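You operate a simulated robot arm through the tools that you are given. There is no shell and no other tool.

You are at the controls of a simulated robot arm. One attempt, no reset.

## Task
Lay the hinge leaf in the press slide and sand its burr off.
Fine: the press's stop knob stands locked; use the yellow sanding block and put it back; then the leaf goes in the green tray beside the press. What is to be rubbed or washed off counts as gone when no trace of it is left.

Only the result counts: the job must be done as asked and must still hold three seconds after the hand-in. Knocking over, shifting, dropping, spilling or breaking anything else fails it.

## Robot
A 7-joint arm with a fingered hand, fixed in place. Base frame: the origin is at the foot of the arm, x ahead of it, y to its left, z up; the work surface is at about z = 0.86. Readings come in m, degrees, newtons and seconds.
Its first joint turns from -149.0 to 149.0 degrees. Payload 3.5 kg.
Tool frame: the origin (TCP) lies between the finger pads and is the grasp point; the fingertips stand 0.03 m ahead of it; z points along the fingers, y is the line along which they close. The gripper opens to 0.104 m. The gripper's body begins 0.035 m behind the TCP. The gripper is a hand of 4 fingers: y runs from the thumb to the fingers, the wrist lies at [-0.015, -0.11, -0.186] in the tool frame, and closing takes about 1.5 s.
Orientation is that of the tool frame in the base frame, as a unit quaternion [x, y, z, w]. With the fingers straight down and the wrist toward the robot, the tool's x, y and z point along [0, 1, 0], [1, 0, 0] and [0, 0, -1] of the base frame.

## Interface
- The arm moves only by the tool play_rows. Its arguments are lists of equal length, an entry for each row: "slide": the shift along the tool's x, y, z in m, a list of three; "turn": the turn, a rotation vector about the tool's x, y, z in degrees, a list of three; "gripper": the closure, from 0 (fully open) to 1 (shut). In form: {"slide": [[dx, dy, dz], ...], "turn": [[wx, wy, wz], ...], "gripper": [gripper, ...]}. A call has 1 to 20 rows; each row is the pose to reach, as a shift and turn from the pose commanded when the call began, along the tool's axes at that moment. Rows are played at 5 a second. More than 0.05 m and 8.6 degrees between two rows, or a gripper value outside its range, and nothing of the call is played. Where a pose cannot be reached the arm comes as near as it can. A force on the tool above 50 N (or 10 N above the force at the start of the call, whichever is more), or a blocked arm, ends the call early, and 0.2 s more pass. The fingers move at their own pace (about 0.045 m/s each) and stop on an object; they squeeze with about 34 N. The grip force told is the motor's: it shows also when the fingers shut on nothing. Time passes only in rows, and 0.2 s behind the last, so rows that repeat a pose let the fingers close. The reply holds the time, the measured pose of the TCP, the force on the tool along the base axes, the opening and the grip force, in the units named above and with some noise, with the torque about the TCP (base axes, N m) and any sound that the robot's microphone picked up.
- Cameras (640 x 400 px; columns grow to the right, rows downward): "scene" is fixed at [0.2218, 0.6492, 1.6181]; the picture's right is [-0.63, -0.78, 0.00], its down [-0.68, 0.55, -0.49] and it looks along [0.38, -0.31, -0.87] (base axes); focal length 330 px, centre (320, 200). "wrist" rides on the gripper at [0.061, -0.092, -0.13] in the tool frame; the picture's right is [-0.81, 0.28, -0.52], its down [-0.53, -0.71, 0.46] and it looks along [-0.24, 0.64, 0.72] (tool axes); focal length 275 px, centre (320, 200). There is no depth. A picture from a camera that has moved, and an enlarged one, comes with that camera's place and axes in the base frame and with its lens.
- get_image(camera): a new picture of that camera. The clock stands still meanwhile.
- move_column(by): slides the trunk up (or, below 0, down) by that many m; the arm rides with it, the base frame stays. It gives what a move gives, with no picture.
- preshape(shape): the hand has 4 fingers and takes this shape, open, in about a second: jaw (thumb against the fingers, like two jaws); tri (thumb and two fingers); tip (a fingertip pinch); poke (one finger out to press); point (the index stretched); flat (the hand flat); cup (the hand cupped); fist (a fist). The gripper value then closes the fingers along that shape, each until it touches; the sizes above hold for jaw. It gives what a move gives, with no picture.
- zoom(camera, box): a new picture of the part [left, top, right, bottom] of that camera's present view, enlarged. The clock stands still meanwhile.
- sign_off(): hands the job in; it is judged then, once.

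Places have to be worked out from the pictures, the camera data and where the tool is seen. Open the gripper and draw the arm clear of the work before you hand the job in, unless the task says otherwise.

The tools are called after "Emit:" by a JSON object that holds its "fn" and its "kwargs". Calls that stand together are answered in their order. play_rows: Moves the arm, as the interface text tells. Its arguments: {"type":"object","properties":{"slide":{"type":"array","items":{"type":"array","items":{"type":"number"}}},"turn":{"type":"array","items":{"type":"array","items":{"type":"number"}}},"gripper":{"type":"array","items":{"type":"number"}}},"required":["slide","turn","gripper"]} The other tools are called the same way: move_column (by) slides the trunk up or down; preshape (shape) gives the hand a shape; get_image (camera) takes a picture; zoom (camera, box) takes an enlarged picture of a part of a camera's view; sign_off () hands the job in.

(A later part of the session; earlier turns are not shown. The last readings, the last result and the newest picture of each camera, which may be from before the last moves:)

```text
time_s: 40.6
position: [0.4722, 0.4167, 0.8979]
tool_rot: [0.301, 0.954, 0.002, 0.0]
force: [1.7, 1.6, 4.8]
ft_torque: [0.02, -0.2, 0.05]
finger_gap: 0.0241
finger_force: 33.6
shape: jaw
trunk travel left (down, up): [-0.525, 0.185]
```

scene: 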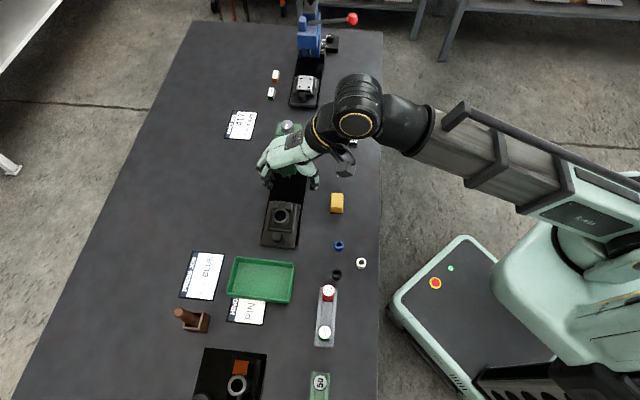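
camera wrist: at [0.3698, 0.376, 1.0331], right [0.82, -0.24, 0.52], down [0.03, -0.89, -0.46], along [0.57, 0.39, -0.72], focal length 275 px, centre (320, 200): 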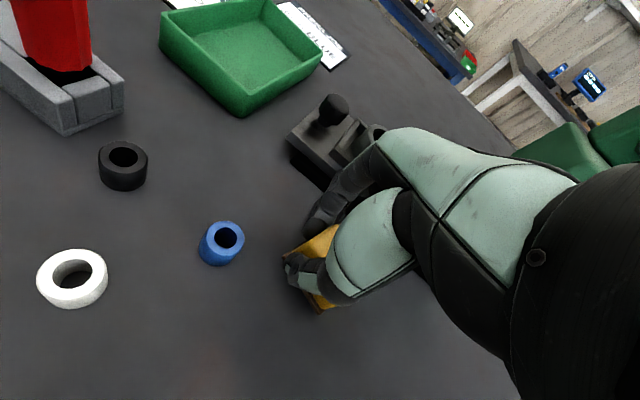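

Contact with the table (+5 N). I open the fingers and rise to look at how the block lies.

Emit:
{"fn": "play_rows", "kwargs": {"slide": [[0, 0, -0.001], [0, 0, -0.001], [0, 0, -0.001], [0, 0, -0.001], [0, 0, -0.02], [0, 0, -0.05], [0, 0, -0.09], [0, 0.03, -0.13], [0, 0.06, -0.16], [0, 0.06, -0.16]], "turn": [[0, 0, 0], [0, 0, 0], [0, 0, 0], [0, 0, 0], [0, 0, 0], [0, 0, 0], [0, 0, 0], [0, 0, 0], [0, 0, 0], [0, 0, 0]], "gripper": [0.6, 0.4, 0.3, 0.3, 0.3, 0.3, 0.3, 0.3, 0.3, 0.3]}}

Emit:
{"fn": "get_image", "kwargs": {"camera": "wrist"}}

Emit:
{"fn": "zoom", "kwargs": {"camera": "scene", "box": [260, 170, 390, 280]}}

```text
time_s: 42.8
position: [0.5082, 0.4652, 1.057]
tool_rot: [0.301, 0.954, 0.0, 0.0]
force: [-0.2, -0.3, 0.6]
ft_torque: [0.0, -0.01, 0.02]
finger_gap: 0.0724
finger_force: 0.1
shape: jaw
trunk travel left (down, up): [-0.525, 0.185]
```

```text
taken
camera wrist: at [0.4047, 0.4248, 1.1884], right [0.82, -0.24, 0.52], down [0.03, -0.89, -0.46], along [0.57, 0.39, -0.72], focal length 275 px, centre (320, 200)
```

wrist: 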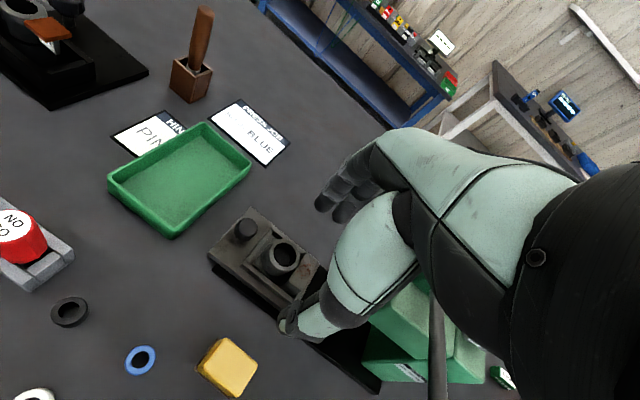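

```text
3.64 times, centred on (325, 225) of scene
camera zoom: at [0.2218, 0.6492, 1.6181], right [-0.63, -0.78, 0.0], down [-0.68, 0.55, -0.49], along [0.38, -0.31, -0.87], focal length 1201 px, centre (302, 109)
```

zoom: 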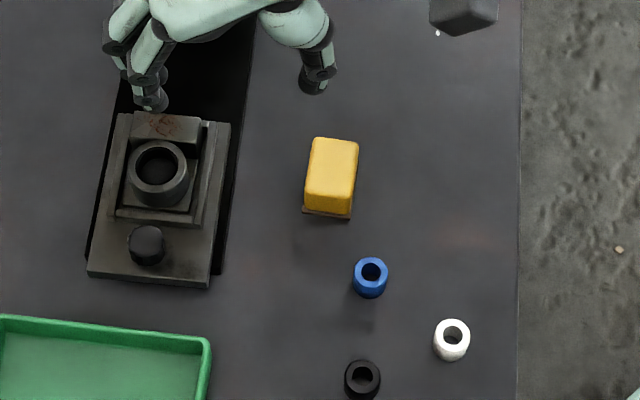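

The sanding block lies flat on free table; I zoom for its exact pose.

Emit:
{"fn": "zoom", "kwargs": {"camera": "wrist", "box": [180, 325, 280, 400]}}

Emit:
{"fn": "zoom", "kwargs": {"camera": "scene", "box": [305, 195, 365, 245]}}

```text
5.33 times, centred on (230, 362) of wrist
camera zoom: at [0.4047, 0.4248, 1.1884], right [0.82, -0.24, 0.52], down [0.03, -0.89, -0.46], along [0.57, 0.39, -0.72], focal length 1468 px, centre (800, -667)
```

zoom: 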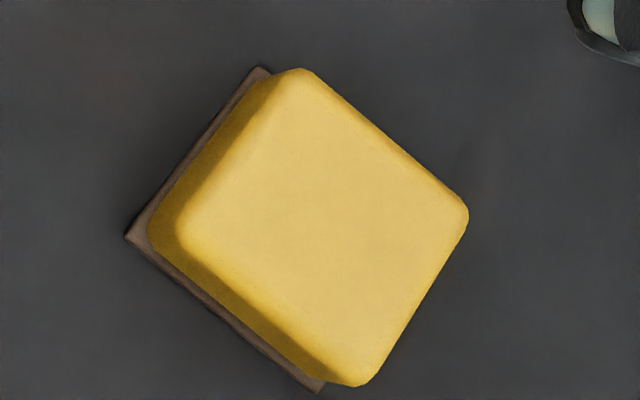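

```text
8.00 times, centred on (335, 220) of scene
camera zoom: at [0.2218, 0.6492, 1.6181], right [-0.63, -0.78, 0.0], down [-0.68, 0.55, -0.49], along [0.38, -0.31, -0.87], focal length 2642 px, centre (200, 40)
```

zoom: 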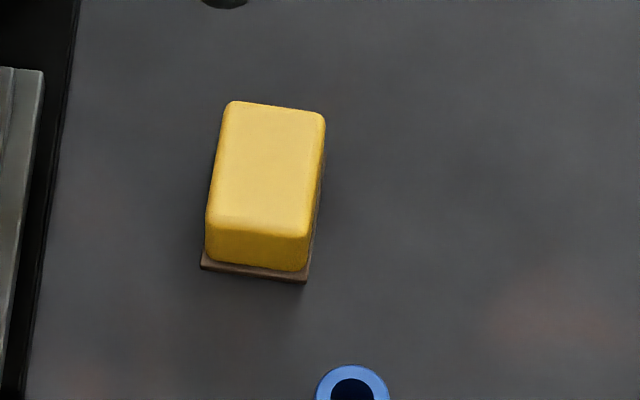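

The block lies at heading ~41.6°, centre (0.486, 0.406). I move over its centre with matching heading and descend part-way to verify.

Emit:
{"fn": "play_rows", "kwargs": {"slide": [[-0.005, -0.02, 0.0], [-0.01, -0.04, 0.02], [-0.0164, -0.0614, 0.05], [-0.0164, -0.0614, 0.09], [-0.0164, -0.0614, 0.117], [-0.0164, -0.0614, 0.117]], "turn": [[0, 0, 4.5], [0, 0, 9], [0, 0, 13.4], [0, 0, 13.4], [0, 0, 13.4], [0, 0, 13.4]], "gripper": [0.3, 0.3, 0.3, 0.3, 0.3, 0.3]}}

Emit:
{"fn": "zoom", "kwargs": {"camera": "wrist", "box": [240, 180, 380, 350]}}

Emit:
{"fn": "zoom", "kwargs": {"camera": "scene", "box": [280, 160, 380, 250]}}

```text
time_s: 44.2
position: [0.4872, 0.4054, 0.9402]
tool_rot: [0.409, 0.912, 0.0, 0.001]
force: [0.2, 0.7, -0.7]
ft_torque: [0.0, 0.03, -0.01]
finger_gap: 0.0724
finger_force: 0.0
shape: jaw
trunk travel left (down, up): [-0.525, 0.185]
```

```text
2.35 times, centred on (310, 265) of wrist
camera zoom: at [0.3764, 0.3902, 1.0698], right [0.74, -0.42, 0.52], down [-0.18, -0.87, -0.46], along [0.64, 0.25, -0.72], focal length 648 px, centre (344, 47)
```

zoom: 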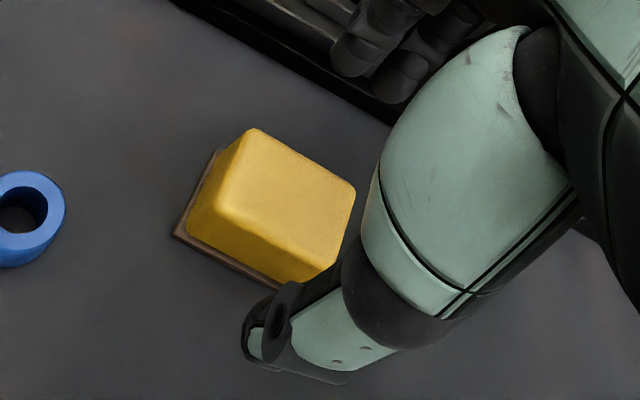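

```text
4.44 times, centred on (330, 205) of scene
camera zoom: at [0.2218, 0.6492, 1.6181], right [-0.63, -0.78, 0.0], down [-0.68, 0.55, -0.49], along [0.38, -0.31, -0.87], focal length 1468 px, centre (276, 178)
```

zoom: 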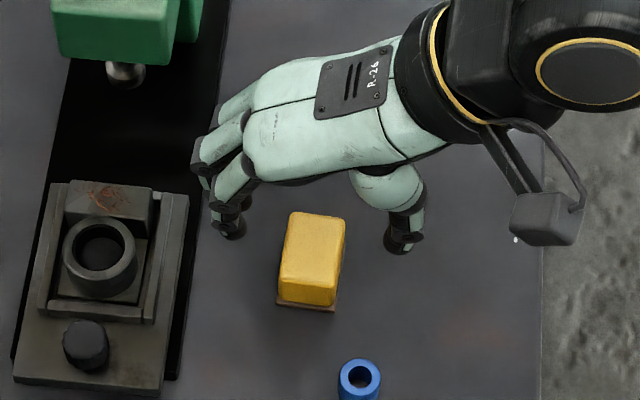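

The block is centred and aligned under the TCP now. I descend 41 mm and close.

Emit:
{"fn": "play_rows", "kwargs": {"slide": [[0, 0, 0.015], [0, 0, 0.03], [0, 0, 0.041], [0, 0, 0.041], [0, 0, 0.041], [0, 0, 0.041], [0, 0, 0.041], [0, 0, 0.041], [0, 0, 0.041], [0, 0, 0.041]], "turn": [[0, 0, 0], [0, 0, 0], [0, 0, 0], [0, 0, 0], [0, 0, 0], [0, 0, 0], [0, 0, 0], [0, 0, 0], [0, 0, 0], [0, 0, 0]], "gripper": [0.3, 0.3, 0.3, 0.3, 0.6, 1, 1, 1, 1, 1]}}

Emit:
{"fn": "zoom", "kwargs": {"camera": "wrist", "box": [240, 180, 380, 350]}}

Emit:
{"fn": "zoom", "kwargs": {"camera": "scene", "box": [280, 160, 380, 250]}}

```text
time_s: 46.4
position: [0.4866, 0.4051, 0.8989]
tool_rot: [0.409, 0.912, 0.0, -0.001]
force: [0.7, 0.4, -0.8]
ft_torque: [0.05, -0.01, 0.01]
finger_gap: 0.0266
finger_force: 34.6
shape: jaw
trunk travel left (down, up): [-0.525, 0.185]
```

```text
2.35 times, centred on (310, 265) of wrist
camera zoom: at [0.376, 0.3907, 1.03], right [0.74, -0.42, 0.52], down [-0.18, -0.87, -0.46], along [0.64, 0.25, -0.72], focal length 648 px, centre (344, 47)
```

zoom: 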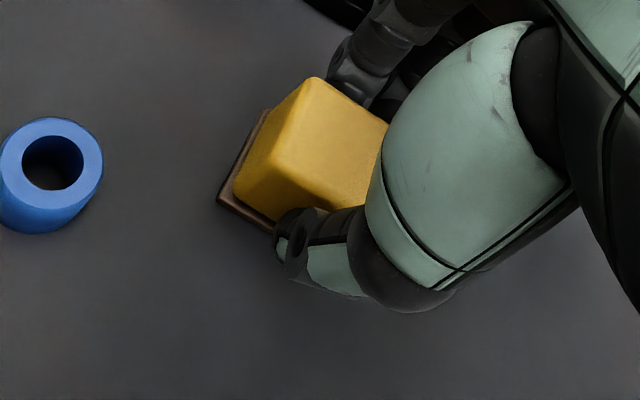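

```text
4.44 times, centred on (330, 205) of scene
camera zoom: at [0.2218, 0.6492, 1.6181], right [-0.63, -0.78, 0.0], down [-0.68, 0.55, -0.49], along [0.38, -0.31, -0.87], focal length 1468 px, centre (276, 178)
```

zoom: 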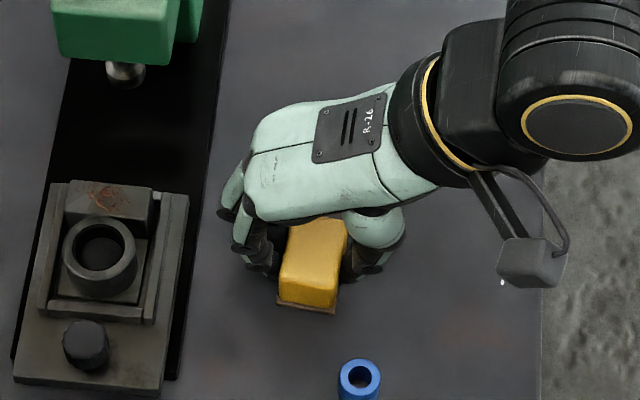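

The centred grip holds the block nearly square (about 3° turn). I lift it and carry it above the leaf's block end.

Emit:
{"fn": "play_rows", "kwargs": {"slide": [[0, 0, -0.02], [0, 0, -0.055], [0, 0, -0.09], [0.0, 0.025, -0.09], [0.0, 0.055, -0.09], [0.0, 0.085, -0.09], [0.004, 0.113, -0.085], [0.004, 0.113, -0.08], [0.004, 0.113, -0.08]], "turn": [[0, 0, 0], [0, 0, 0], [0, 0, 0], [0, 0, 0], [0, 0, 1], [0, 0, 2], [0, 0, 3], [0, 0, 3], [0, 0, 3]], "gripper": [1, 1, 1, 1, 1, 1, 1, 1, 1]}}

Emit:
{"fn": "get_image", "kwargs": {"camera": "wrist"}}

Emit:
{"fn": "zoom", "kwargs": {"camera": "wrist", "box": [210, 190, 380, 350]}}

Emit:
{"fn": "zoom", "kwargs": {"camera": "scene", "box": [240, 140, 350, 250]}}

```text
time_s: 48.4
position: [0.5678, 0.4855, 0.9798]
tool_rot: [0.434, 0.901, 0.0, -0.001]
force: [-0.4, -0.4, -0.7]
ft_torque: [-0.01, 0.01, -0.01]
finger_gap: 0.0264
finger_force: 33.8
shape: jaw
trunk travel left (down, up): [-0.525, 0.185]
```

```text
taken
camera wrist: at [0.4569, 0.4755, 1.1105], right [0.72, -0.46, 0.52], down [-0.23, -0.86, -0.46], along [0.66, 0.21, -0.72], focal length 275 px, centre (320, 200)
```

wrist: 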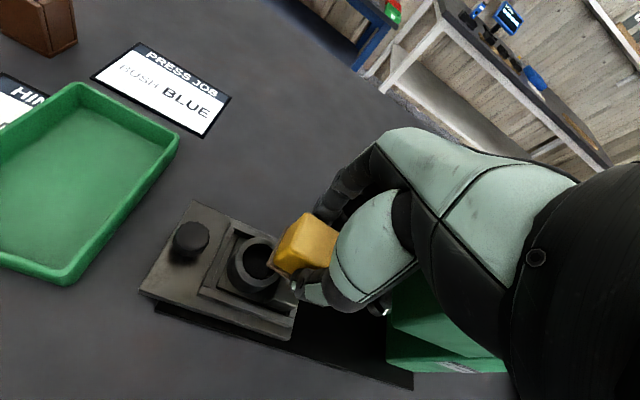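

```text
2.50 times, centred on (295, 270) of wrist
camera zoom: at [0.4569, 0.4755, 1.1105], right [0.72, -0.46, 0.52], down [-0.23, -0.86, -0.46], along [0.66, 0.21, -0.72], focal length 688 px, centre (382, 25)
```

zoom: 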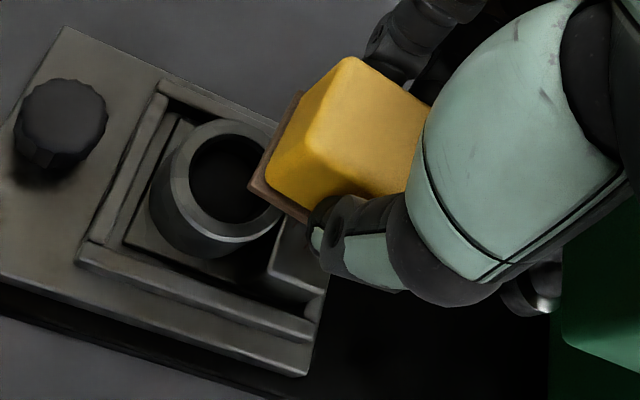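

```text
3.64 times, centred on (295, 195) of scene
camera zoom: at [0.2218, 0.6492, 1.6181], right [-0.63, -0.78, 0.0], down [-0.68, 0.55, -0.49], along [0.38, -0.31, -0.87], focal length 1201 px, centre (411, 218)
```

zoom: 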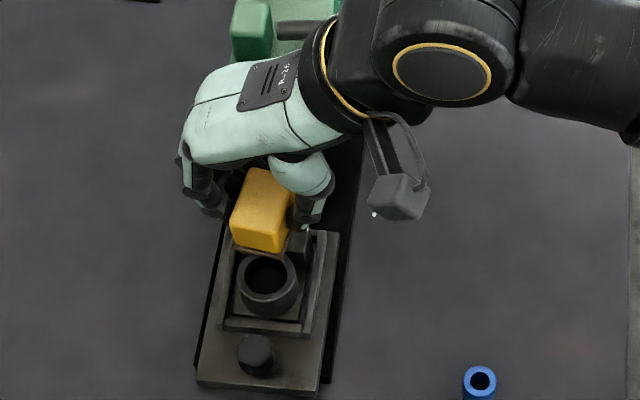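

The grip is stable. I lower to just above the expected contact height and then feel for contact.

Emit:
{"fn": "play_rows", "kwargs": {"slide": [[0, 0, 0.01], [0, 0, 0.02], [0, 0, 0.024], [0, 0, 0.026], [0, 0, 0.027], [0, 0, 0.028], [0, 0, 0.028]], "turn": [[0, 0, 0], [0, 0, 0], [0, 0, 0], [0, 0, 0], [0, 0, 0], [0, 0, 0], [0, 0, 0]], "gripper": [1, 1, 1, 1, 1, 1, 1]}}

```text
time_s: 50.0
position: [0.5683, 0.4847, 0.9525]
tool_rot: [0.434, 0.901, 0.0, 0.0]
force: [0.6, -0.1, -0.5]
ft_torque: [0.0, -0.01, -0.01]
finger_gap: 0.0264
finger_force: 34.0
shape: jaw
trunk travel left (down, up): [-0.525, 0.185]
```

Still free at z 0.9525 (force unchanged); I continue 1 mm per row.

Emit:
{"fn": "play_rows", "kwargs": {"slide": [[0, 0, 0.001], [0, 0, 0.001], [0, 0, 0.002], [0, 0, 0.002]], "turn": [[0, 0, 0], [0, 0, 0], [0, 0, 0], [0, 0, 0]], "gripper": [1, 1, 1, 1]}}

```text
time_s: 51.0
position: [0.5672, 0.4848, 0.951]
tool_rot: [0.433, 0.901, 0.001, 0.001]
force: [1.2, -1.3, 14.6]
ft_torque: [0.06, -0.11, -0.01]
finger_gap: 0.0271
finger_force: 33.6
shape: jaw
trunk travel left (down, up): [-0.525, 0.185]
```

Contact: 15 N at z≈0.951. I ease off half a millimetre and rub back and forth along the block end (±15 mm).

Emit:
{"fn": "play_rows", "kwargs": {"slide": [[0, 0, -0.0005], [0.0007, 0.006, -0.0005], [0.0013, 0.012, -0.0005], [0.0017, 0.015, -0.0005], [0.001, 0.009, -0.0005], [0.0003, 0.003, -0.0005], [-0.0003, -0.003, -0.0005], [-0.001, -0.009, -0.0005], [-0.0017, -0.015, -0.0005], [-0.001, -0.009, -0.0005], [-0.0003, -0.003, -0.0005], [0.0003, 0.003, -0.0005], [0.001, 0.009, -0.0005], [0.0017, 0.015, -0.0005], [0.001, 0.009, -0.0005], [0.0003, 0.003, -0.0005], [-0.0003, -0.003, -0.0005], [-0.001, -0.009, -0.0005], [-0.0017, -0.015, -0.0005], [0, 0, -0.0005]], "turn": [[0, 0, 0], [0, 0, 0], [0, 0, 0], [0, 0, 0], [0, 0, 0], [0, 0, 0], [0, 0, 0], [0, 0, 0], [0, 0, 0], [0, 0, 0], [0, 0, 0], [0, 0, 0], [0, 0, 0], [0, 0, 0], [0, 0, 0], [0, 0, 0], [0, 0, 0], [0, 0, 0], [0, 0, 0], [0, 0, 0]], "gripper": [1, 1, 1, 1, 1, 1, 1, 1, 1, 1, 1, 1, 1, 1, 1, 1, 1, 1, 1, 1]}}

Emit:
{"fn": "zoom", "kwargs": {"camera": "wrist", "box": [210, 190, 380, 350]}}

Emit:
{"fn": "zoom", "kwargs": {"camera": "scene", "box": [250, 160, 340, 250]}}

```text
time_s: 55.2
position: [0.568, 0.4839, 0.9501]
tool_rot: [0.433, 0.901, 0.0, 0.0]
force: [0.1, -1.8, 7.3]
ft_torque: [0.03, -0.09, -0.02]
finger_gap: 0.0276
finger_force: 33.8
shape: jaw
trunk travel left (down, up): [-0.525, 0.185]
```

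```text
2.50 times, centred on (295, 270) of wrist
camera zoom: at [0.4563, 0.4753, 1.0809], right [0.72, -0.46, 0.52], down [-0.23, -0.86, -0.46], along [0.66, 0.21, -0.72], focal length 688 px, centre (382, 25)
```

zoom: 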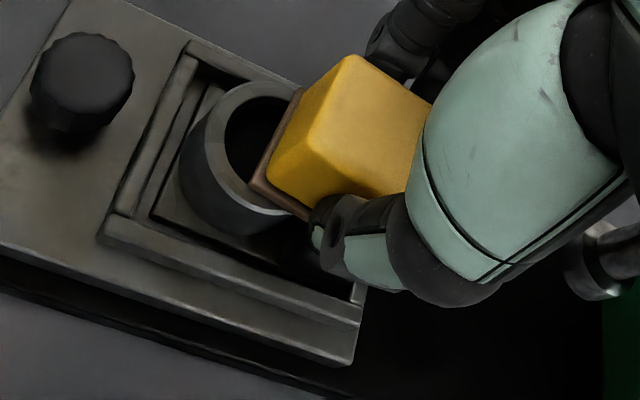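

```text
4.44 times, centred on (295, 205) of scene
camera zoom: at [0.2218, 0.6492, 1.6181], right [-0.63, -0.78, 0.0], down [-0.68, 0.55, -0.49], along [0.38, -0.31, -0.87], focal length 1468 px, centre (431, 178)
```

zoom: 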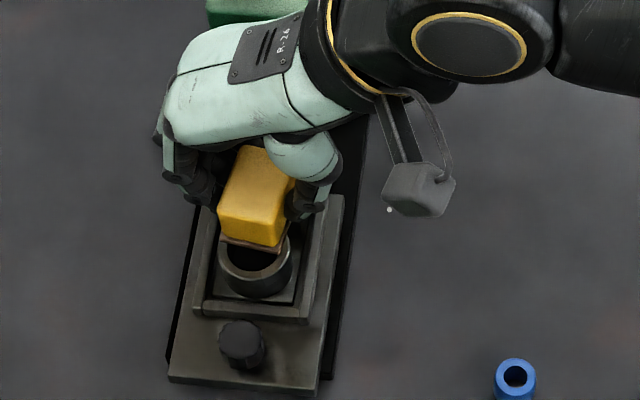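

Rubbing runs smoothly with ~8 N and a steady grip. I do a second set, shifted 4 mm towards the press, before lifting to inspect.

Emit:
{"fn": "play_rows", "kwargs": {"slide": [[-0.004, 0, 0], [-0.0033, 0.006, 0], [-0.0027, 0.012, 0], [-0.0022, 0.017, 0], [-0.003, 0.009, 0], [-0.0037, 0.003, 0], [-0.0043, -0.003, 0], [-0.005, -0.009, 0], [-0.0057, -0.016, 0], [-0.005, -0.009, 0], [-0.0043, -0.003, 0], [-0.0037, 0.003, 0], [-0.003, 0.009, 0], [-0.0022, 0.017, 0], [-0.003, 0.009, 0], [-0.0037, 0.003, 0], [-0.0043, -0.003, 0], [-0.005, -0.009, 0], [-0.0057, -0.016, 0], [-0.004, 0, 0]], "turn": [[0, 0, 0], [0, 0, 0], [0, 0, 0], [0, 0, 0], [0, 0, 0], [0, 0, 0], [0, 0, 0], [0, 0, 0], [0, 0, 0], [0, 0, 0], [0, 0, 0], [0, 0, 0], [0, 0, 0], [0, 0, 0], [0, 0, 0], [0, 0, 0], [0, 0, 0], [0, 0, 0], [0, 0, 0], [0, 0, 0]], "gripper": [1, 1, 1, 1, 1, 1, 1, 1, 1, 1, 1, 1, 1, 1, 1, 1, 1, 1, 1, 1]}}

Emit:
{"fn": "play_rows", "kwargs": {"slide": [[0, 0, -0.01], [0.01, 0, -0.03], [0.03, 0, -0.05], [0.05, -0.02, -0.06], [0.08, -0.04, -0.06], [0.08, -0.04, -0.06]], "turn": [[0, 0, 0], [0, 0, 0], [0, 0, 0], [0, 0, 0], [0, 0, 0], [0, 0, 0]], "gripper": [1, 1, 1, 1, 1, 1]}}

Emit:
{"fn": "zoom", "kwargs": {"camera": "scene", "box": [250, 160, 340, 250]}}

Emit:
{"fn": "get_image", "kwargs": {"camera": "wrist"}}

```text
time_s: 59.4
position: [0.5688, 0.4815, 0.9512]
tool_rot: [0.434, 0.901, 0.0, 0.0]
force: [-2.5, -1.8, 9.4]
ft_torque: [0.05, -0.03, 0.04]
finger_gap: 0.0275
finger_force: 34.0
shape: jaw
trunk travel left (down, up): [-0.525, 0.185]
```

```text
time_s: 60.8
position: [0.4877, 0.5184, 1.0118]
tool_rot: [0.434, 0.901, 0.0, 0.001]
force: [-0.3, -0.2, -1.1]
ft_torque: [0.03, 0.01, 0.0]
finger_gap: 0.0273
finger_force: 33.9
shape: jaw
trunk travel left (down, up): [-0.525, 0.185]
```

```text
4.44 times, centred on (295, 205) of scene
camera zoom: at [0.2218, 0.6492, 1.6181], right [-0.63, -0.78, 0.0], down [-0.68, 0.55, -0.49], along [0.38, -0.31, -0.87], focal length 1468 px, centre (431, 178)
```

zoom: 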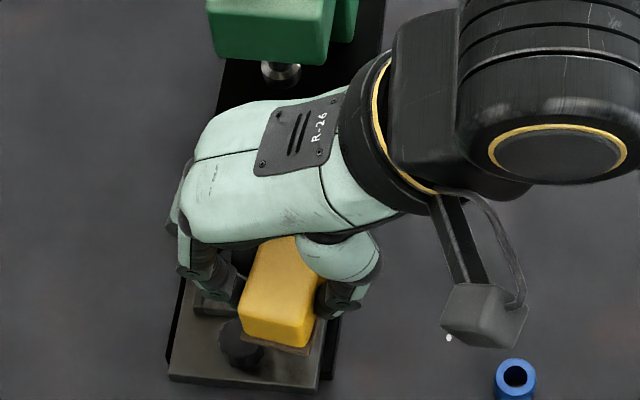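

```text
taken
camera wrist: at [0.3774, 0.5094, 1.1412], right [0.72, -0.46, 0.52], down [-0.23, -0.86, -0.46], along [0.66, 0.21, -0.72], focal length 275 px, centre (320, 200)
```

wrist: 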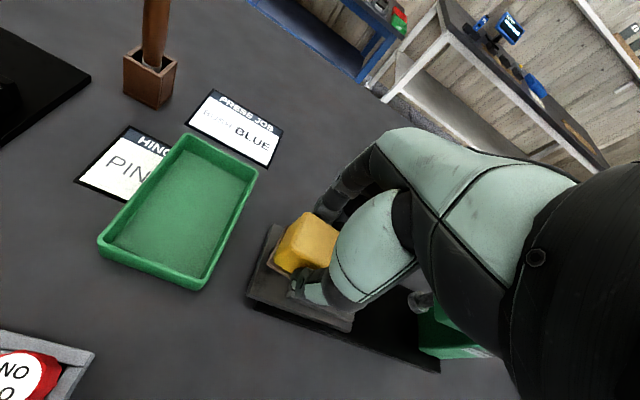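

The hand hides the leaf; I pull back towards the table front for an unobstructed look at the block end.

Emit:
{"fn": "play_rows", "kwargs": {"slide": [[-0.01, -0.03, -0.02], [-0.02, -0.06, -0.04], [-0.03, -0.085, -0.05], [-0.03, -0.085, -0.05]], "turn": [[0, 0, 0], [0, 0, 0], [0, 0, 0], [0, 0, 0]], "gripper": [1, 1, 1, 1]}}

Emit:
{"fn": "zoom", "kwargs": {"camera": "scene", "box": [250, 170, 330, 250]}}

Emit:
{"fn": "get_image", "kwargs": {"camera": "wrist"}}

```text
time_s: 61.8
position: [0.4412, 0.4428, 1.0609]
tool_rot: [0.433, 0.901, 0.0, 0.0]
force: [-0.1, -0.1, -0.6]
ft_torque: [0.05, -0.01, -0.01]
finger_gap: 0.0271
finger_force: 34.1
shape: jaw
trunk travel left (down, up): [-0.525, 0.185]
```

```text
5.00 times, centred on (290, 210) of scene
camera zoom: at [0.2218, 0.6492, 1.6181], right [-0.63, -0.78, 0.0], down [-0.68, 0.55, -0.49], along [0.38, -0.31, -0.87], focal length 1651 px, centre (470, 150)
```

zoom: 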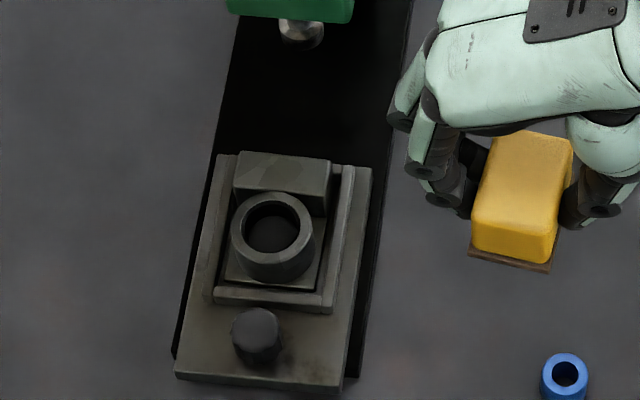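

```text
taken
camera wrist: at [0.3305, 0.4328, 1.1913], right [0.72, -0.46, 0.52], down [-0.22, -0.86, -0.46], along [0.66, 0.21, -0.72], focal length 275 px, centre (320, 200)
```

wrist: 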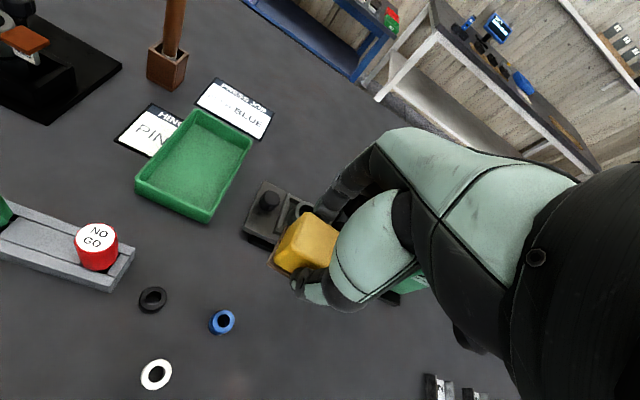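

The orange burr seems to be gone; I zoom in hard to look for any trace.

Emit:
{"fn": "zoom", "kwargs": {"camera": "scene", "box": [275, 195, 305, 225]}}

Emit:
{"fn": "zoom", "kwargs": {"camera": "scene", "box": [280, 196, 296, 212]}}

```text
13.33 times, centred on (290, 210) of scene
camera zoom: at [0.2218, 0.6492, 1.6181], right [-0.63, -0.78, 0.0], down [-0.68, 0.55, -0.49], along [0.38, -0.31, -0.87], focal length 4404 px, centre (720, 67)
```

zoom: 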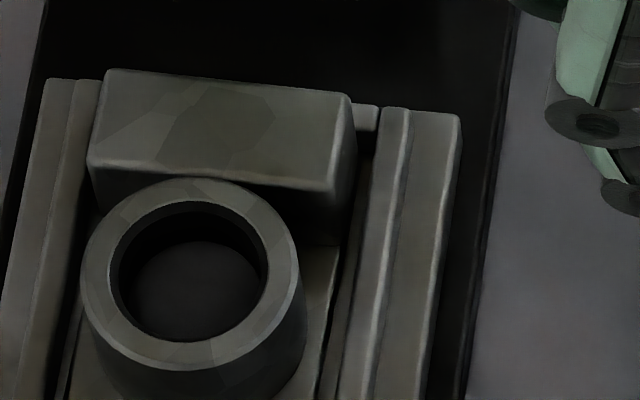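

```text
16.00 times, centred on (288, 204) of scene
camera zoom: at [0.2218, 0.6492, 1.6181], right [-0.63, -0.78, 0.0], down [-0.68, 0.55, -0.49], along [0.38, -0.31, -0.87], focal length 5284 px, centre (832, 136)
```

zoom: 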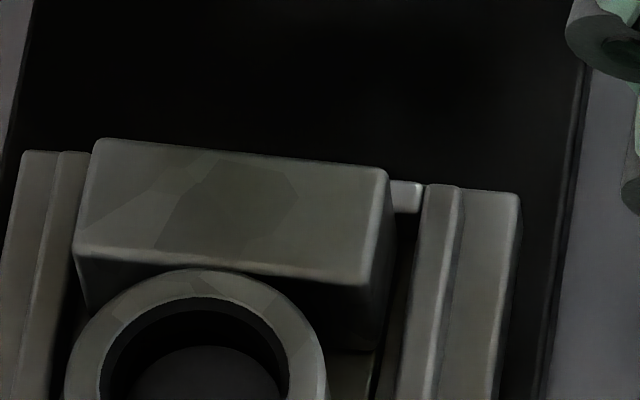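

No orange visible from the scene camera. For certainty I take a closer wrist-camera view of the block end before putting the sanding block back.

Emit:
{"fn": "play_rows", "kwargs": {"slide": [[-0.004, 0.033, -0.02], [-0.009, 0.066, -0.024], [-0.014, 0.1, -0.024], [-0.019, 0.132, -0.024], [-0.023, 0.163, -0.024], [-0.023, 0.163, -0.024]], "turn": [[0, 0, -1.3], [0, 0, -2.6], [0, 0, -3.9], [0, 0, -5.2], [0, 0, -6.4], [0, 0, -6.4]], "gripper": [1, 1, 1, 1, 1, 1]}}

Emit:
{"fn": "get_image", "kwargs": {"camera": "wrist"}}

Emit:
{"fn": "zoom", "kwargs": {"camera": "wrist", "box": [180, 300, 300, 400]}}

```text
time_s: 63.2
position: [0.5821, 0.5267, 1.0859]
tool_rot: [0.384, 0.924, 0.0, 0.0]
force: [-0.9, 0.2, -0.3]
ft_torque: [0.01, 0.04, -0.03]
finger_gap: 0.0275
finger_force: 33.8
shape: jaw
trunk travel left (down, up): [-0.525, 0.185]
```

```text
taken
camera wrist: at [0.4737, 0.5052, 1.2158], right [0.77, -0.38, 0.52], down [-0.13, -0.88, -0.46], along [0.63, 0.28, -0.72], focal length 275 px, centre (320, 200)
```

wrist: 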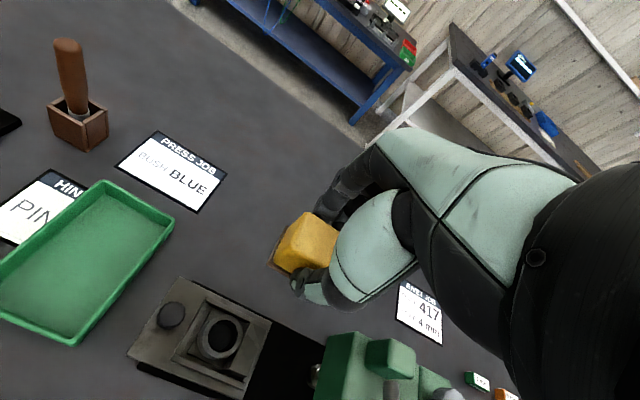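

```text
4.00 times, centred on (240, 350) of wrist
camera zoom: at [0.4737, 0.5052, 1.2158], right [0.77, -0.38, 0.52], down [-0.13, -0.88, -0.46], along [0.63, 0.28, -0.72], focal length 1101 px, centre (640, -400)
```

zoom: 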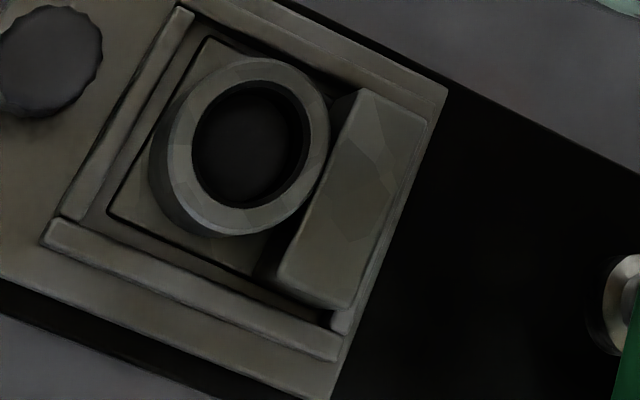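

No trace of the burr is left. Next I check how the sanding block sits in the hand so I can return it to its original spot (centre ≈ (0.5065, 0.3605), heading 49.4°).

Emit:
{"fn": "zoom", "kwargs": {"camera": "wrist", "box": [240, 180, 380, 330]}}

```text
2.67 times, centred on (310, 255) of wrist
camera zoom: at [0.4737, 0.5052, 1.2158], right [0.77, -0.38, 0.52], down [-0.13, -0.88, -0.46], along [0.63, 0.28, -0.72], focal length 734 px, centre (347, 53)
```

zoom: 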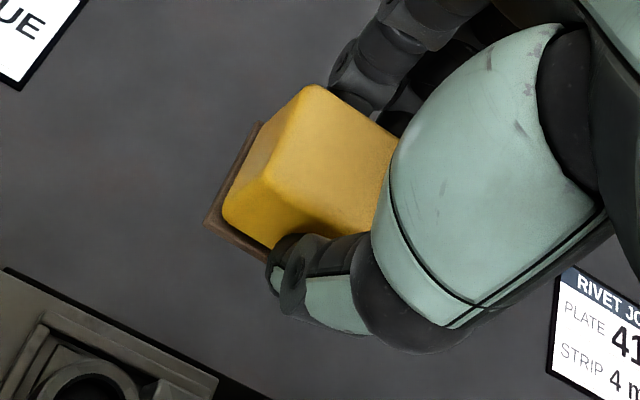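

The block sits square in the hand, centred on the TCP. I carry it back to the approach point beside its original place, staying on the lever-free side.

Emit:
{"fn": "play_rows", "kwargs": {"slide": [[-0.002, -0.035, 0.0], [-0.004, -0.07, 0.0], [-0.006, -0.105, 0.01], [-0.008, -0.14, 0.03], [-0.0106, -0.172, 0.06], [-0.0106, -0.172, 0.1], [-0.0106, -0.172, 0.126], [-0.0106, -0.172, 0.126]], "turn": [[0, 0, -1], [0, 0, -2], [0, 0, -3], [0, 0, -4], [0, 0, -5.3], [0, 0, -5.3], [0, 0, -5.3], [0, 0, -5.3]], "gripper": [1, 1, 1, 1, 1, 1, 1, 1]}}

Emit:
{"fn": "play_rows", "kwargs": {"slide": [[0, 0, 0.02], [0, 0, 0.04], [0, 0, 0.053], [-0.01, 0, 0.053], [-0.02, 0, 0.053], [-0.03, 0, 0.053], [-0.038, 0, 0.053], [-0.038, 0, 0.053]], "turn": [[0, 0, 0], [0, 0, 0], [0, 0, 0], [0, 0, 0], [0, 0, 0], [0, 0, 0], [0, 0, 0], [0, 0, 0]], "gripper": [1, 1, 1, 1, 1, 1, 1, 1]}}

Emit:
{"fn": "zoom", "kwargs": {"camera": "scene", "box": [270, 110, 400, 230]}}

Emit:
{"fn": "get_image", "kwargs": {"camera": "wrist"}}

```text
time_s: 65.0
position: [0.4664, 0.3973, 0.9594]
tool_rot: [0.34, 0.94, 0.0, 0.0]
force: [0.4, 0.3, -0.1]
ft_torque: [0.0, 0.02, 0.0]
finger_gap: 0.027
finger_force: 34.0
shape: jaw
trunk travel left (down, up): [-0.525, 0.185]
```

```text
time_s: 66.8
position: [0.4983, 0.3728, 0.9043]
tool_rot: [0.34, 0.941, 0.0, 0.0]
force: [-0.4, 0.1, -0.5]
ft_torque: [-0.01, 0.01, -0.01]
finger_gap: 0.0275
finger_force: 34.0
shape: jaw
trunk travel left (down, up): [-0.525, 0.185]
```

```text
3.33 times, centred on (335, 170) of scene
camera zoom: at [0.2218, 0.6492, 1.6181], right [-0.63, -0.78, 0.0], down [-0.68, 0.55, -0.49], along [0.38, -0.31, -0.87], focal length 1101 px, centre (270, 300)
```

zoom: 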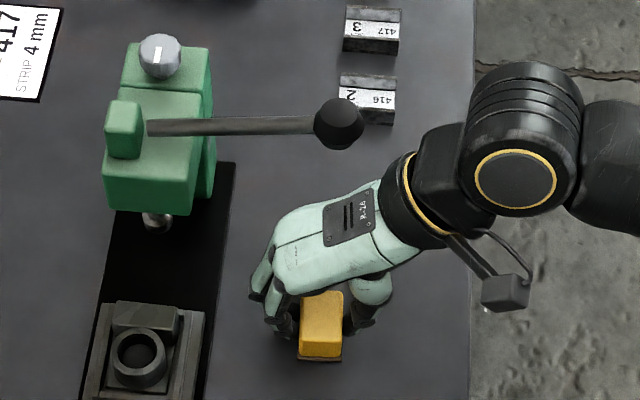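

```text
taken
camera wrist: at [0.3915, 0.3415, 1.0349], right [0.8, -0.31, 0.52], down [-0.05, -0.89, -0.46], along [0.6, 0.34, -0.72], focal length 275 px, centre (320, 200)
```

wrist: 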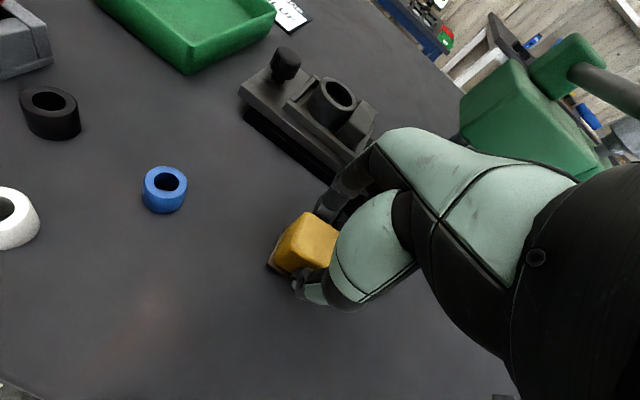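

Clearance to the ball is still good (~3 cm in the picture). I slide the last 14 mm and compare with the original picture before setting down.

Emit:
{"fn": "play_rows", "kwargs": {"slide": [[-0.005, -0.001, 0], [-0.01, -0.003, 0], [-0.0142, -0.0042, 0], [-0.0142, -0.0042, 0]], "turn": [[0, 0, 0], [0, 0, 0], [0, 0, 0], [0, 0, 0]], "gripper": [1, 1, 1, 1]}}

Emit:
{"fn": "zoom", "kwargs": {"camera": "scene", "box": [310, 175, 380, 260]}}

Emit:
{"fn": "zoom", "kwargs": {"camera": "scene", "box": [270, 110, 400, 230]}}

```text
time_s: 67.8
position: [0.5067, 0.3613, 0.9067]
tool_rot: [0.339, 0.941, 0.0, -0.001]
force: [-0.6, 0.2, -0.8]
ft_torque: [0.01, 0.0, 0.02]
finger_gap: 0.027
finger_force: 34.0
shape: jaw
trunk travel left (down, up): [-0.525, 0.185]
```

```text
4.71 times, centred on (345, 218) of scene
camera zoom: at [0.2218, 0.6492, 1.6181], right [-0.63, -0.78, 0.0], down [-0.68, 0.55, -0.49], along [0.38, -0.31, -0.87], focal length 1554 px, centre (202, 118)
```

zoom: 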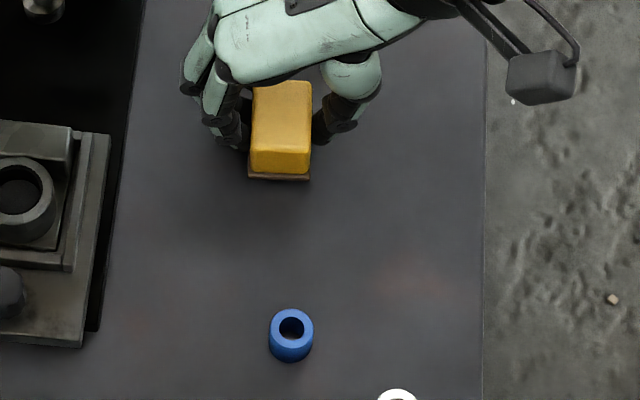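

```text
3.33 times, centred on (335, 170) of scene
camera zoom: at [0.2218, 0.6492, 1.6181], right [-0.63, -0.78, 0.0], down [-0.68, 0.55, -0.49], along [0.38, -0.31, -0.87], focal length 1101 px, centre (270, 300)
```

zoom: 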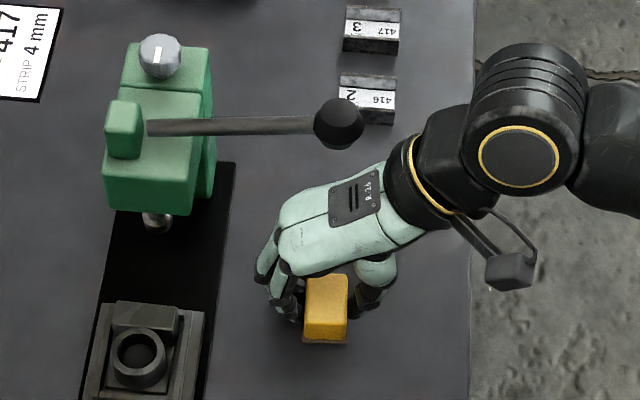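

Position matches the original picture within ~2 mm (after accounting for the remaining 7 mm height). I nudge 1.5 mm and lower to contact.

Emit:
{"fn": "play_rows", "kwargs": {"slide": [[-0.0015, 0, 0.002], [-0.0015, 0, 0.004], [-0.0015, 0, 0.006], [-0.0015, 0, 0.007], [-0.0015, 0, 0.007]], "turn": [[0, 0, 0], [0, 0, 0], [0, 0, 0], [0, 0, 0], [0, 0, 0]], "gripper": [1, 1, 1, 1, 1]}}

```text
time_s: 69.0
position: [0.5074, 0.3588, 0.8978]
tool_rot: [0.34, 0.94, 0.001, 0.0]
force: [0.5, -0.7, 6.9]
ft_torque: [0.06, -0.07, -0.01]
finger_gap: 0.0278
finger_force: 33.8
shape: jaw
trunk travel left (down, up): [-0.525, 0.185]
```

The block is on the table (7 N). I ease off, open, slide sideways out at low height away from the lever, then rise.

Emit:
{"fn": "play_rows", "kwargs": {"slide": [[0, 0, -0.0007], [0, 0, -0.0007], [0, 0, -0.0007], [0, 0, -0.0007], [0, 0, -0.0007], [0.012, 0, -0.0015], [0.025, 0, -0.0015], [0.04, 0, -0.002], [0.055, 0, -0.005], [0.06, 0, -0.03], [0.06, 0, -0.07], [0.06, 0, -0.11], [0.06, 0.02, -0.14], [0.06, 0.02, -0.14]], "turn": [[0, 0, 0], [0, 0, 0], [0, 0, 0], [0, 0, 0], [0, 0, 0], [0, 0, 0], [0, 0, 0], [0, 0, 0], [0, 0, 0], [0, 0, 0], [0, 0, 0], [0, 0, 0], [0, 0, 0], [0, 0, 0]], "gripper": [0.7, 0.5, 0.3, 0.3, 0.3, 0.3, 0.3, 0.3, 0.3, 0.3, 0.3, 0.3, 0.3, 0.3]}}

Emit:
{"fn": "zoom", "kwargs": {"camera": "scene", "box": [310, 175, 380, 260]}}

Emit:
{"fn": "get_image", "kwargs": {"camera": "scene"}}

Emit:
{"fn": "get_image", "kwargs": {"camera": "wrist"}}

```text
time_s: 72.0
position: [0.4738, 0.4145, 1.0381]
tool_rot: [0.34, 0.941, -0.001, 0.0]
force: [0.0, 0.1, -0.3]
ft_torque: [-0.02, -0.03, -0.02]
finger_gap: 0.0726
finger_force: 0.0
shape: jaw
trunk travel left (down, up): [-0.525, 0.185]
```

```text
4.71 times, centred on (345, 218) of scene
camera zoom: at [0.2218, 0.6492, 1.6181], right [-0.63, -0.78, 0.0], down [-0.68, 0.55, -0.49], along [0.38, -0.31, -0.87], focal length 1554 px, centre (202, 118)
```

zoom: 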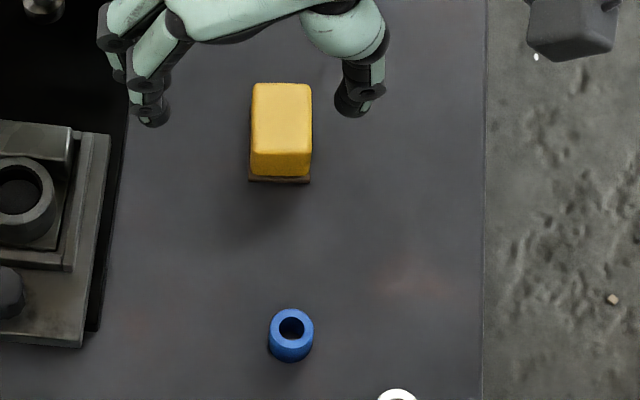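

```text
taken
```

scene: 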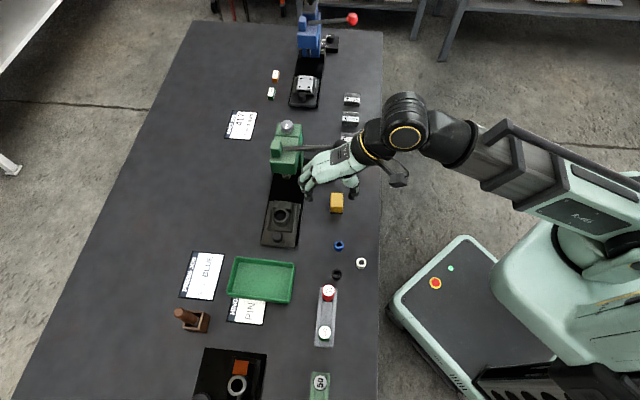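

```text
taken
camera wrist: at [0.3679, 0.3827, 1.1684], right [0.8, -0.31, 0.52], down [-0.05, -0.89, -0.46], along [0.6, 0.34, -0.72], focal length 275 px, centre (320, 200)
```

wrist: 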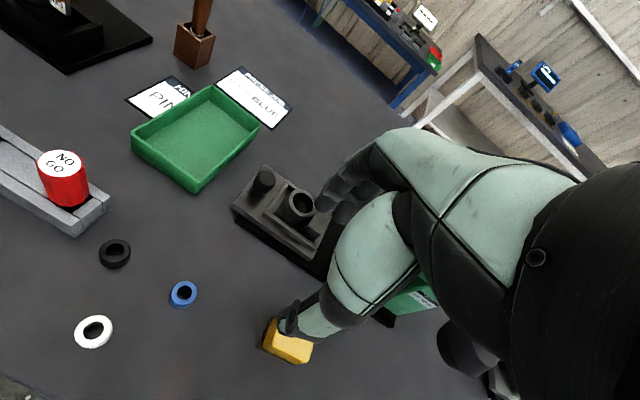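

The sanding block is back at its original spot (within a millimetre in the picture). Next I move over the ring to pick the leaf out of the nest.

Emit:
{"fn": "play_rows", "kwargs": {"slide": [[-0.001, 0.03, -0.01], [-0.002, 0.06, -0.01], [-0.0035, 0.09, 0.0], [-0.0046, 0.117, 0.02], [-0.0046, 0.117, 0.038], [-0.0046, 0.117, 0.038]], "turn": [[0, 0, 1.3], [0, 0, 2.6], [0, 0, 3.9], [0, 0, 5.2], [0, 0, 5.2], [0, 0, 5.2]], "gripper": [0.3, 0.3, 0.3, 0.3, 0.3, 0.3]}}

Emit:
{"fn": "get_image", "kwargs": {"camera": "wrist"}}

Emit:
{"fn": "zoom", "kwargs": {"camera": "wrist", "box": [190, 220, 340, 350]}}

```text
time_s: 73.4
position: [0.5533, 0.5007, 0.999]
tool_rot: [0.382, 0.924, 0.0, 0.0]
force: [0.1, -0.5, -0.7]
ft_torque: [0.01, 0.01, 0.01]
finger_gap: 0.0725
finger_force: 0.1
shape: jaw
trunk travel left (down, up): [-0.525, 0.185]
```

```text
taken
camera wrist: at [0.4447, 0.4792, 1.1303], right [0.77, -0.38, 0.52], down [-0.13, -0.88, -0.46], along [0.63, 0.28, -0.72], focal length 275 px, centre (320, 200)
```

wrist: 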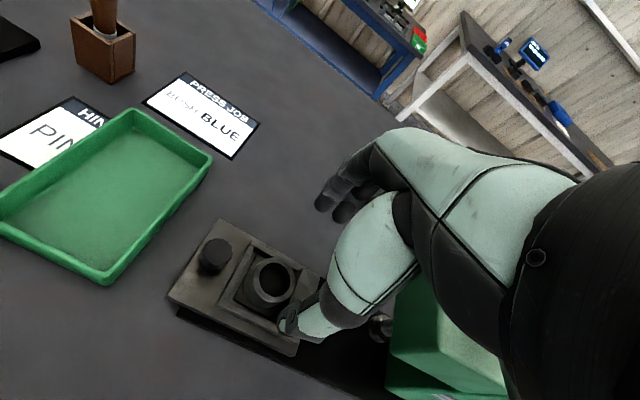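

```text
3.08 times, centred on (265, 285) of wrist
camera zoom: at [0.4447, 0.4792, 1.1303], right [0.77, -0.38, 0.52], down [-0.13, -0.88, -0.46], along [0.63, 0.28, -0.72], focal length 847 px, centre (489, -62)
```

zoom: 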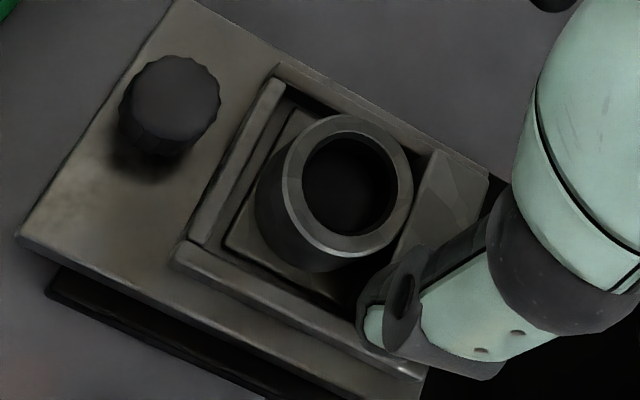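

The ring is right below the TCP (2 mm towards me). I descend to the earlier ring-grip height (TCP ≈0.928) and close.

Emit:
{"fn": "play_rows", "kwargs": {"slide": [[0, -0.002, 0.02], [0, -0.002, 0.04], [0, -0.002, 0.06], [0, -0.002, 0.068], [0, -0.002, 0.071], [0, -0.002, 0.071]], "turn": [[0, 0, 0], [0, 0, 0], [0, 0, 0], [0, 0, 0], [0, 0, 0], [0, 0, 0]], "gripper": [0.3, 0.3, 0.3, 0.3, 0.3, 0.3]}}

Emit:
{"fn": "zoom", "kwargs": {"camera": "wrist", "box": [230, 190, 380, 330]}}

Emit:
{"fn": "zoom", "kwargs": {"camera": "scene", "box": [245, 180, 325, 250]}}

```text
time_s: 74.8
position: [0.5517, 0.4995, 0.9298]
tool_rot: [0.381, 0.924, 0.0, 0.0]
force: [0.5, -1.2, 0.1]
ft_torque: [-0.01, 0.0, 0.01]
finger_gap: 0.0724
finger_force: 0.1
shape: jaw
trunk travel left (down, up): [-0.525, 0.185]
```

```text
2.86 times, centred on (305, 260) of wrist
camera zoom: at [0.4423, 0.4777, 1.0592], right [0.77, -0.38, 0.52], down [-0.13, -0.88, -0.46], along [0.63, 0.28, -0.72], focal length 786 px, centre (363, 29)
```

zoom: 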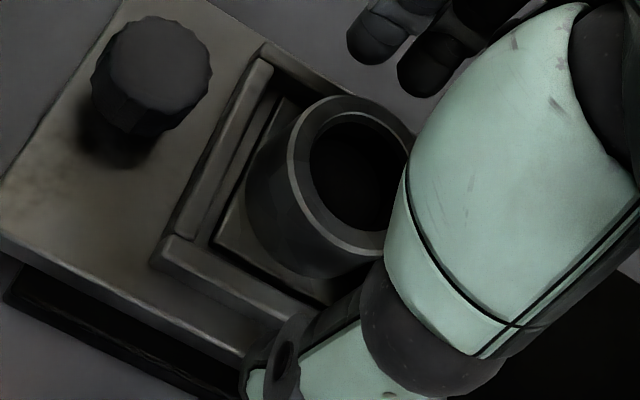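

```text
5.71 times, centred on (285, 215) of scene
camera zoom: at [0.2218, 0.6492, 1.6181], right [-0.63, -0.78, 0.0], down [-0.68, 0.55, -0.49], along [0.38, -0.31, -0.87], focal length 1887 px, centre (520, 114)
```

zoom: 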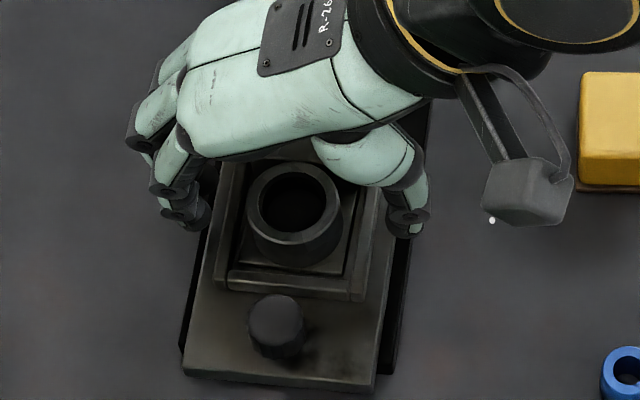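

Ring centred under the TCP. I lower 2 mm more and close on the ring.

Emit:
{"fn": "play_rows", "kwargs": {"slide": [[0, 0, 0.002], [0, 0, 0.0025], [0, 0, 0.0025], [0, 0, 0.0025], [0, 0, 0.0025], [0, 0, 0.0025], [0, 0, 0.0025], [0, 0, 0.0025]], "turn": [[0, 0, 0], [0, 0, 0], [0, 0, 0], [0, 0, 0], [0, 0, 0], [0, 0, 0], [0, 0, 0], [0, 0, 0]], "gripper": [0.3, 0.3, 0.6, 1, 1, 1, 1, 1]}}

Emit:
{"fn": "zoom", "kwargs": {"camera": "wrist", "box": [230, 190, 380, 330]}}

Emit:
{"fn": "zoom", "kwargs": {"camera": "scene", "box": [245, 180, 325, 250]}}

```text
time_s: 76.6
position: [0.5514, 0.4998, 0.9253]
tool_rot: [0.383, 0.924, 0.0, 0.0]
force: [0.6, 0.9, -0.2]
ft_torque: [0.03, -0.02, 0.05]
finger_gap: 0.0283
finger_force: 33.8
shape: jaw
trunk travel left (down, up): [-0.525, 0.185]
```

```text
2.86 times, centred on (305, 260) of wrist
camera zoom: at [0.4426, 0.4773, 1.0567], right [0.77, -0.38, 0.52], down [-0.13, -0.88, -0.46], along [0.63, 0.28, -0.72], focal length 786 px, centre (363, 29)
```

zoom: 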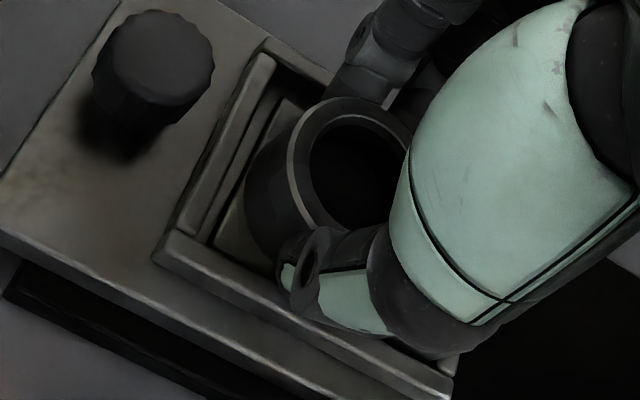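

```text
5.71 times, centred on (285, 215) of scene
camera zoom: at [0.2218, 0.6492, 1.6181], right [-0.63, -0.78, 0.0], down [-0.68, 0.55, -0.49], along [0.38, -0.31, -0.87], focal length 1887 px, centre (520, 114)
```

zoom: 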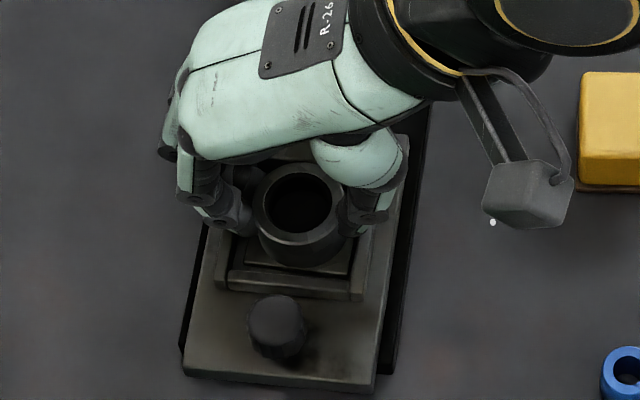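

The ring is gripped (34 N). I lift straight up out of the nest and check.

Emit:
{"fn": "play_rows", "kwargs": {"slide": [[0, 0, -0.005], [0, 0, -0.012], [0, 0, -0.025], [0, 0, -0.045], [0, 0, -0.07], [0, 0, -0.07]], "turn": [[0, 0, 0], [0, 0, 0], [0, 0, 0], [0, 0, 0], [0, 0, 0], [0, 0, 0]], "gripper": [1, 1, 1, 1, 1, 1]}}

Emit:
{"fn": "get_image", "kwargs": {"camera": "wrist"}}

Emit:
{"fn": "zoom", "kwargs": {"camera": "scene", "box": [225, 170, 325, 310]}}

```text
time_s: 78.0
position: [0.5516, 0.4998, 0.9969]
tool_rot: [0.381, 0.924, 0.0, 0.001]
force: [-0.1, 0.3, -2.5]
ft_torque: [0.03, 0.03, 0.0]
finger_gap: 0.0281
finger_force: 34.5
shape: jaw
trunk travel left (down, up): [-0.525, 0.185]
```

```text
taken
camera wrist: at [0.4428, 0.4781, 1.1278], right [0.77, -0.38, 0.52], down [-0.13, -0.88, -0.46], along [0.63, 0.28, -0.72], focal length 275 px, centre (320, 200)
```

wrist: 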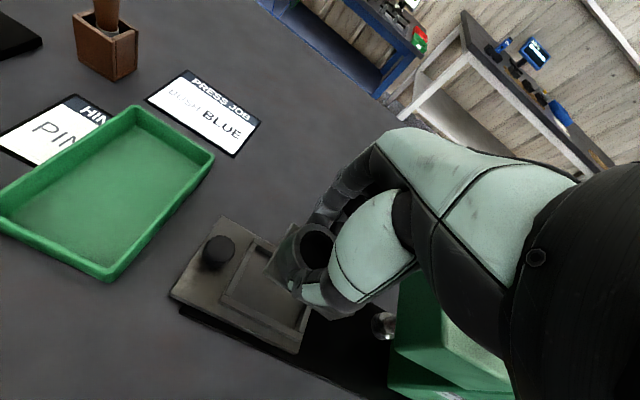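

```text
2.86 times, centred on (275, 240) of scene
camera zoom: at [0.2218, 0.6492, 1.6181], right [-0.63, -0.78, 0.0], down [-0.68, 0.55, -0.49], along [0.38, -0.31, -0.87], focal length 944 px, centre (449, 86)
```

zoom: 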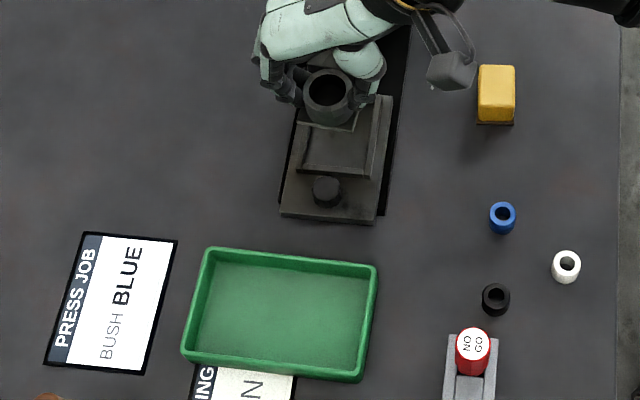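

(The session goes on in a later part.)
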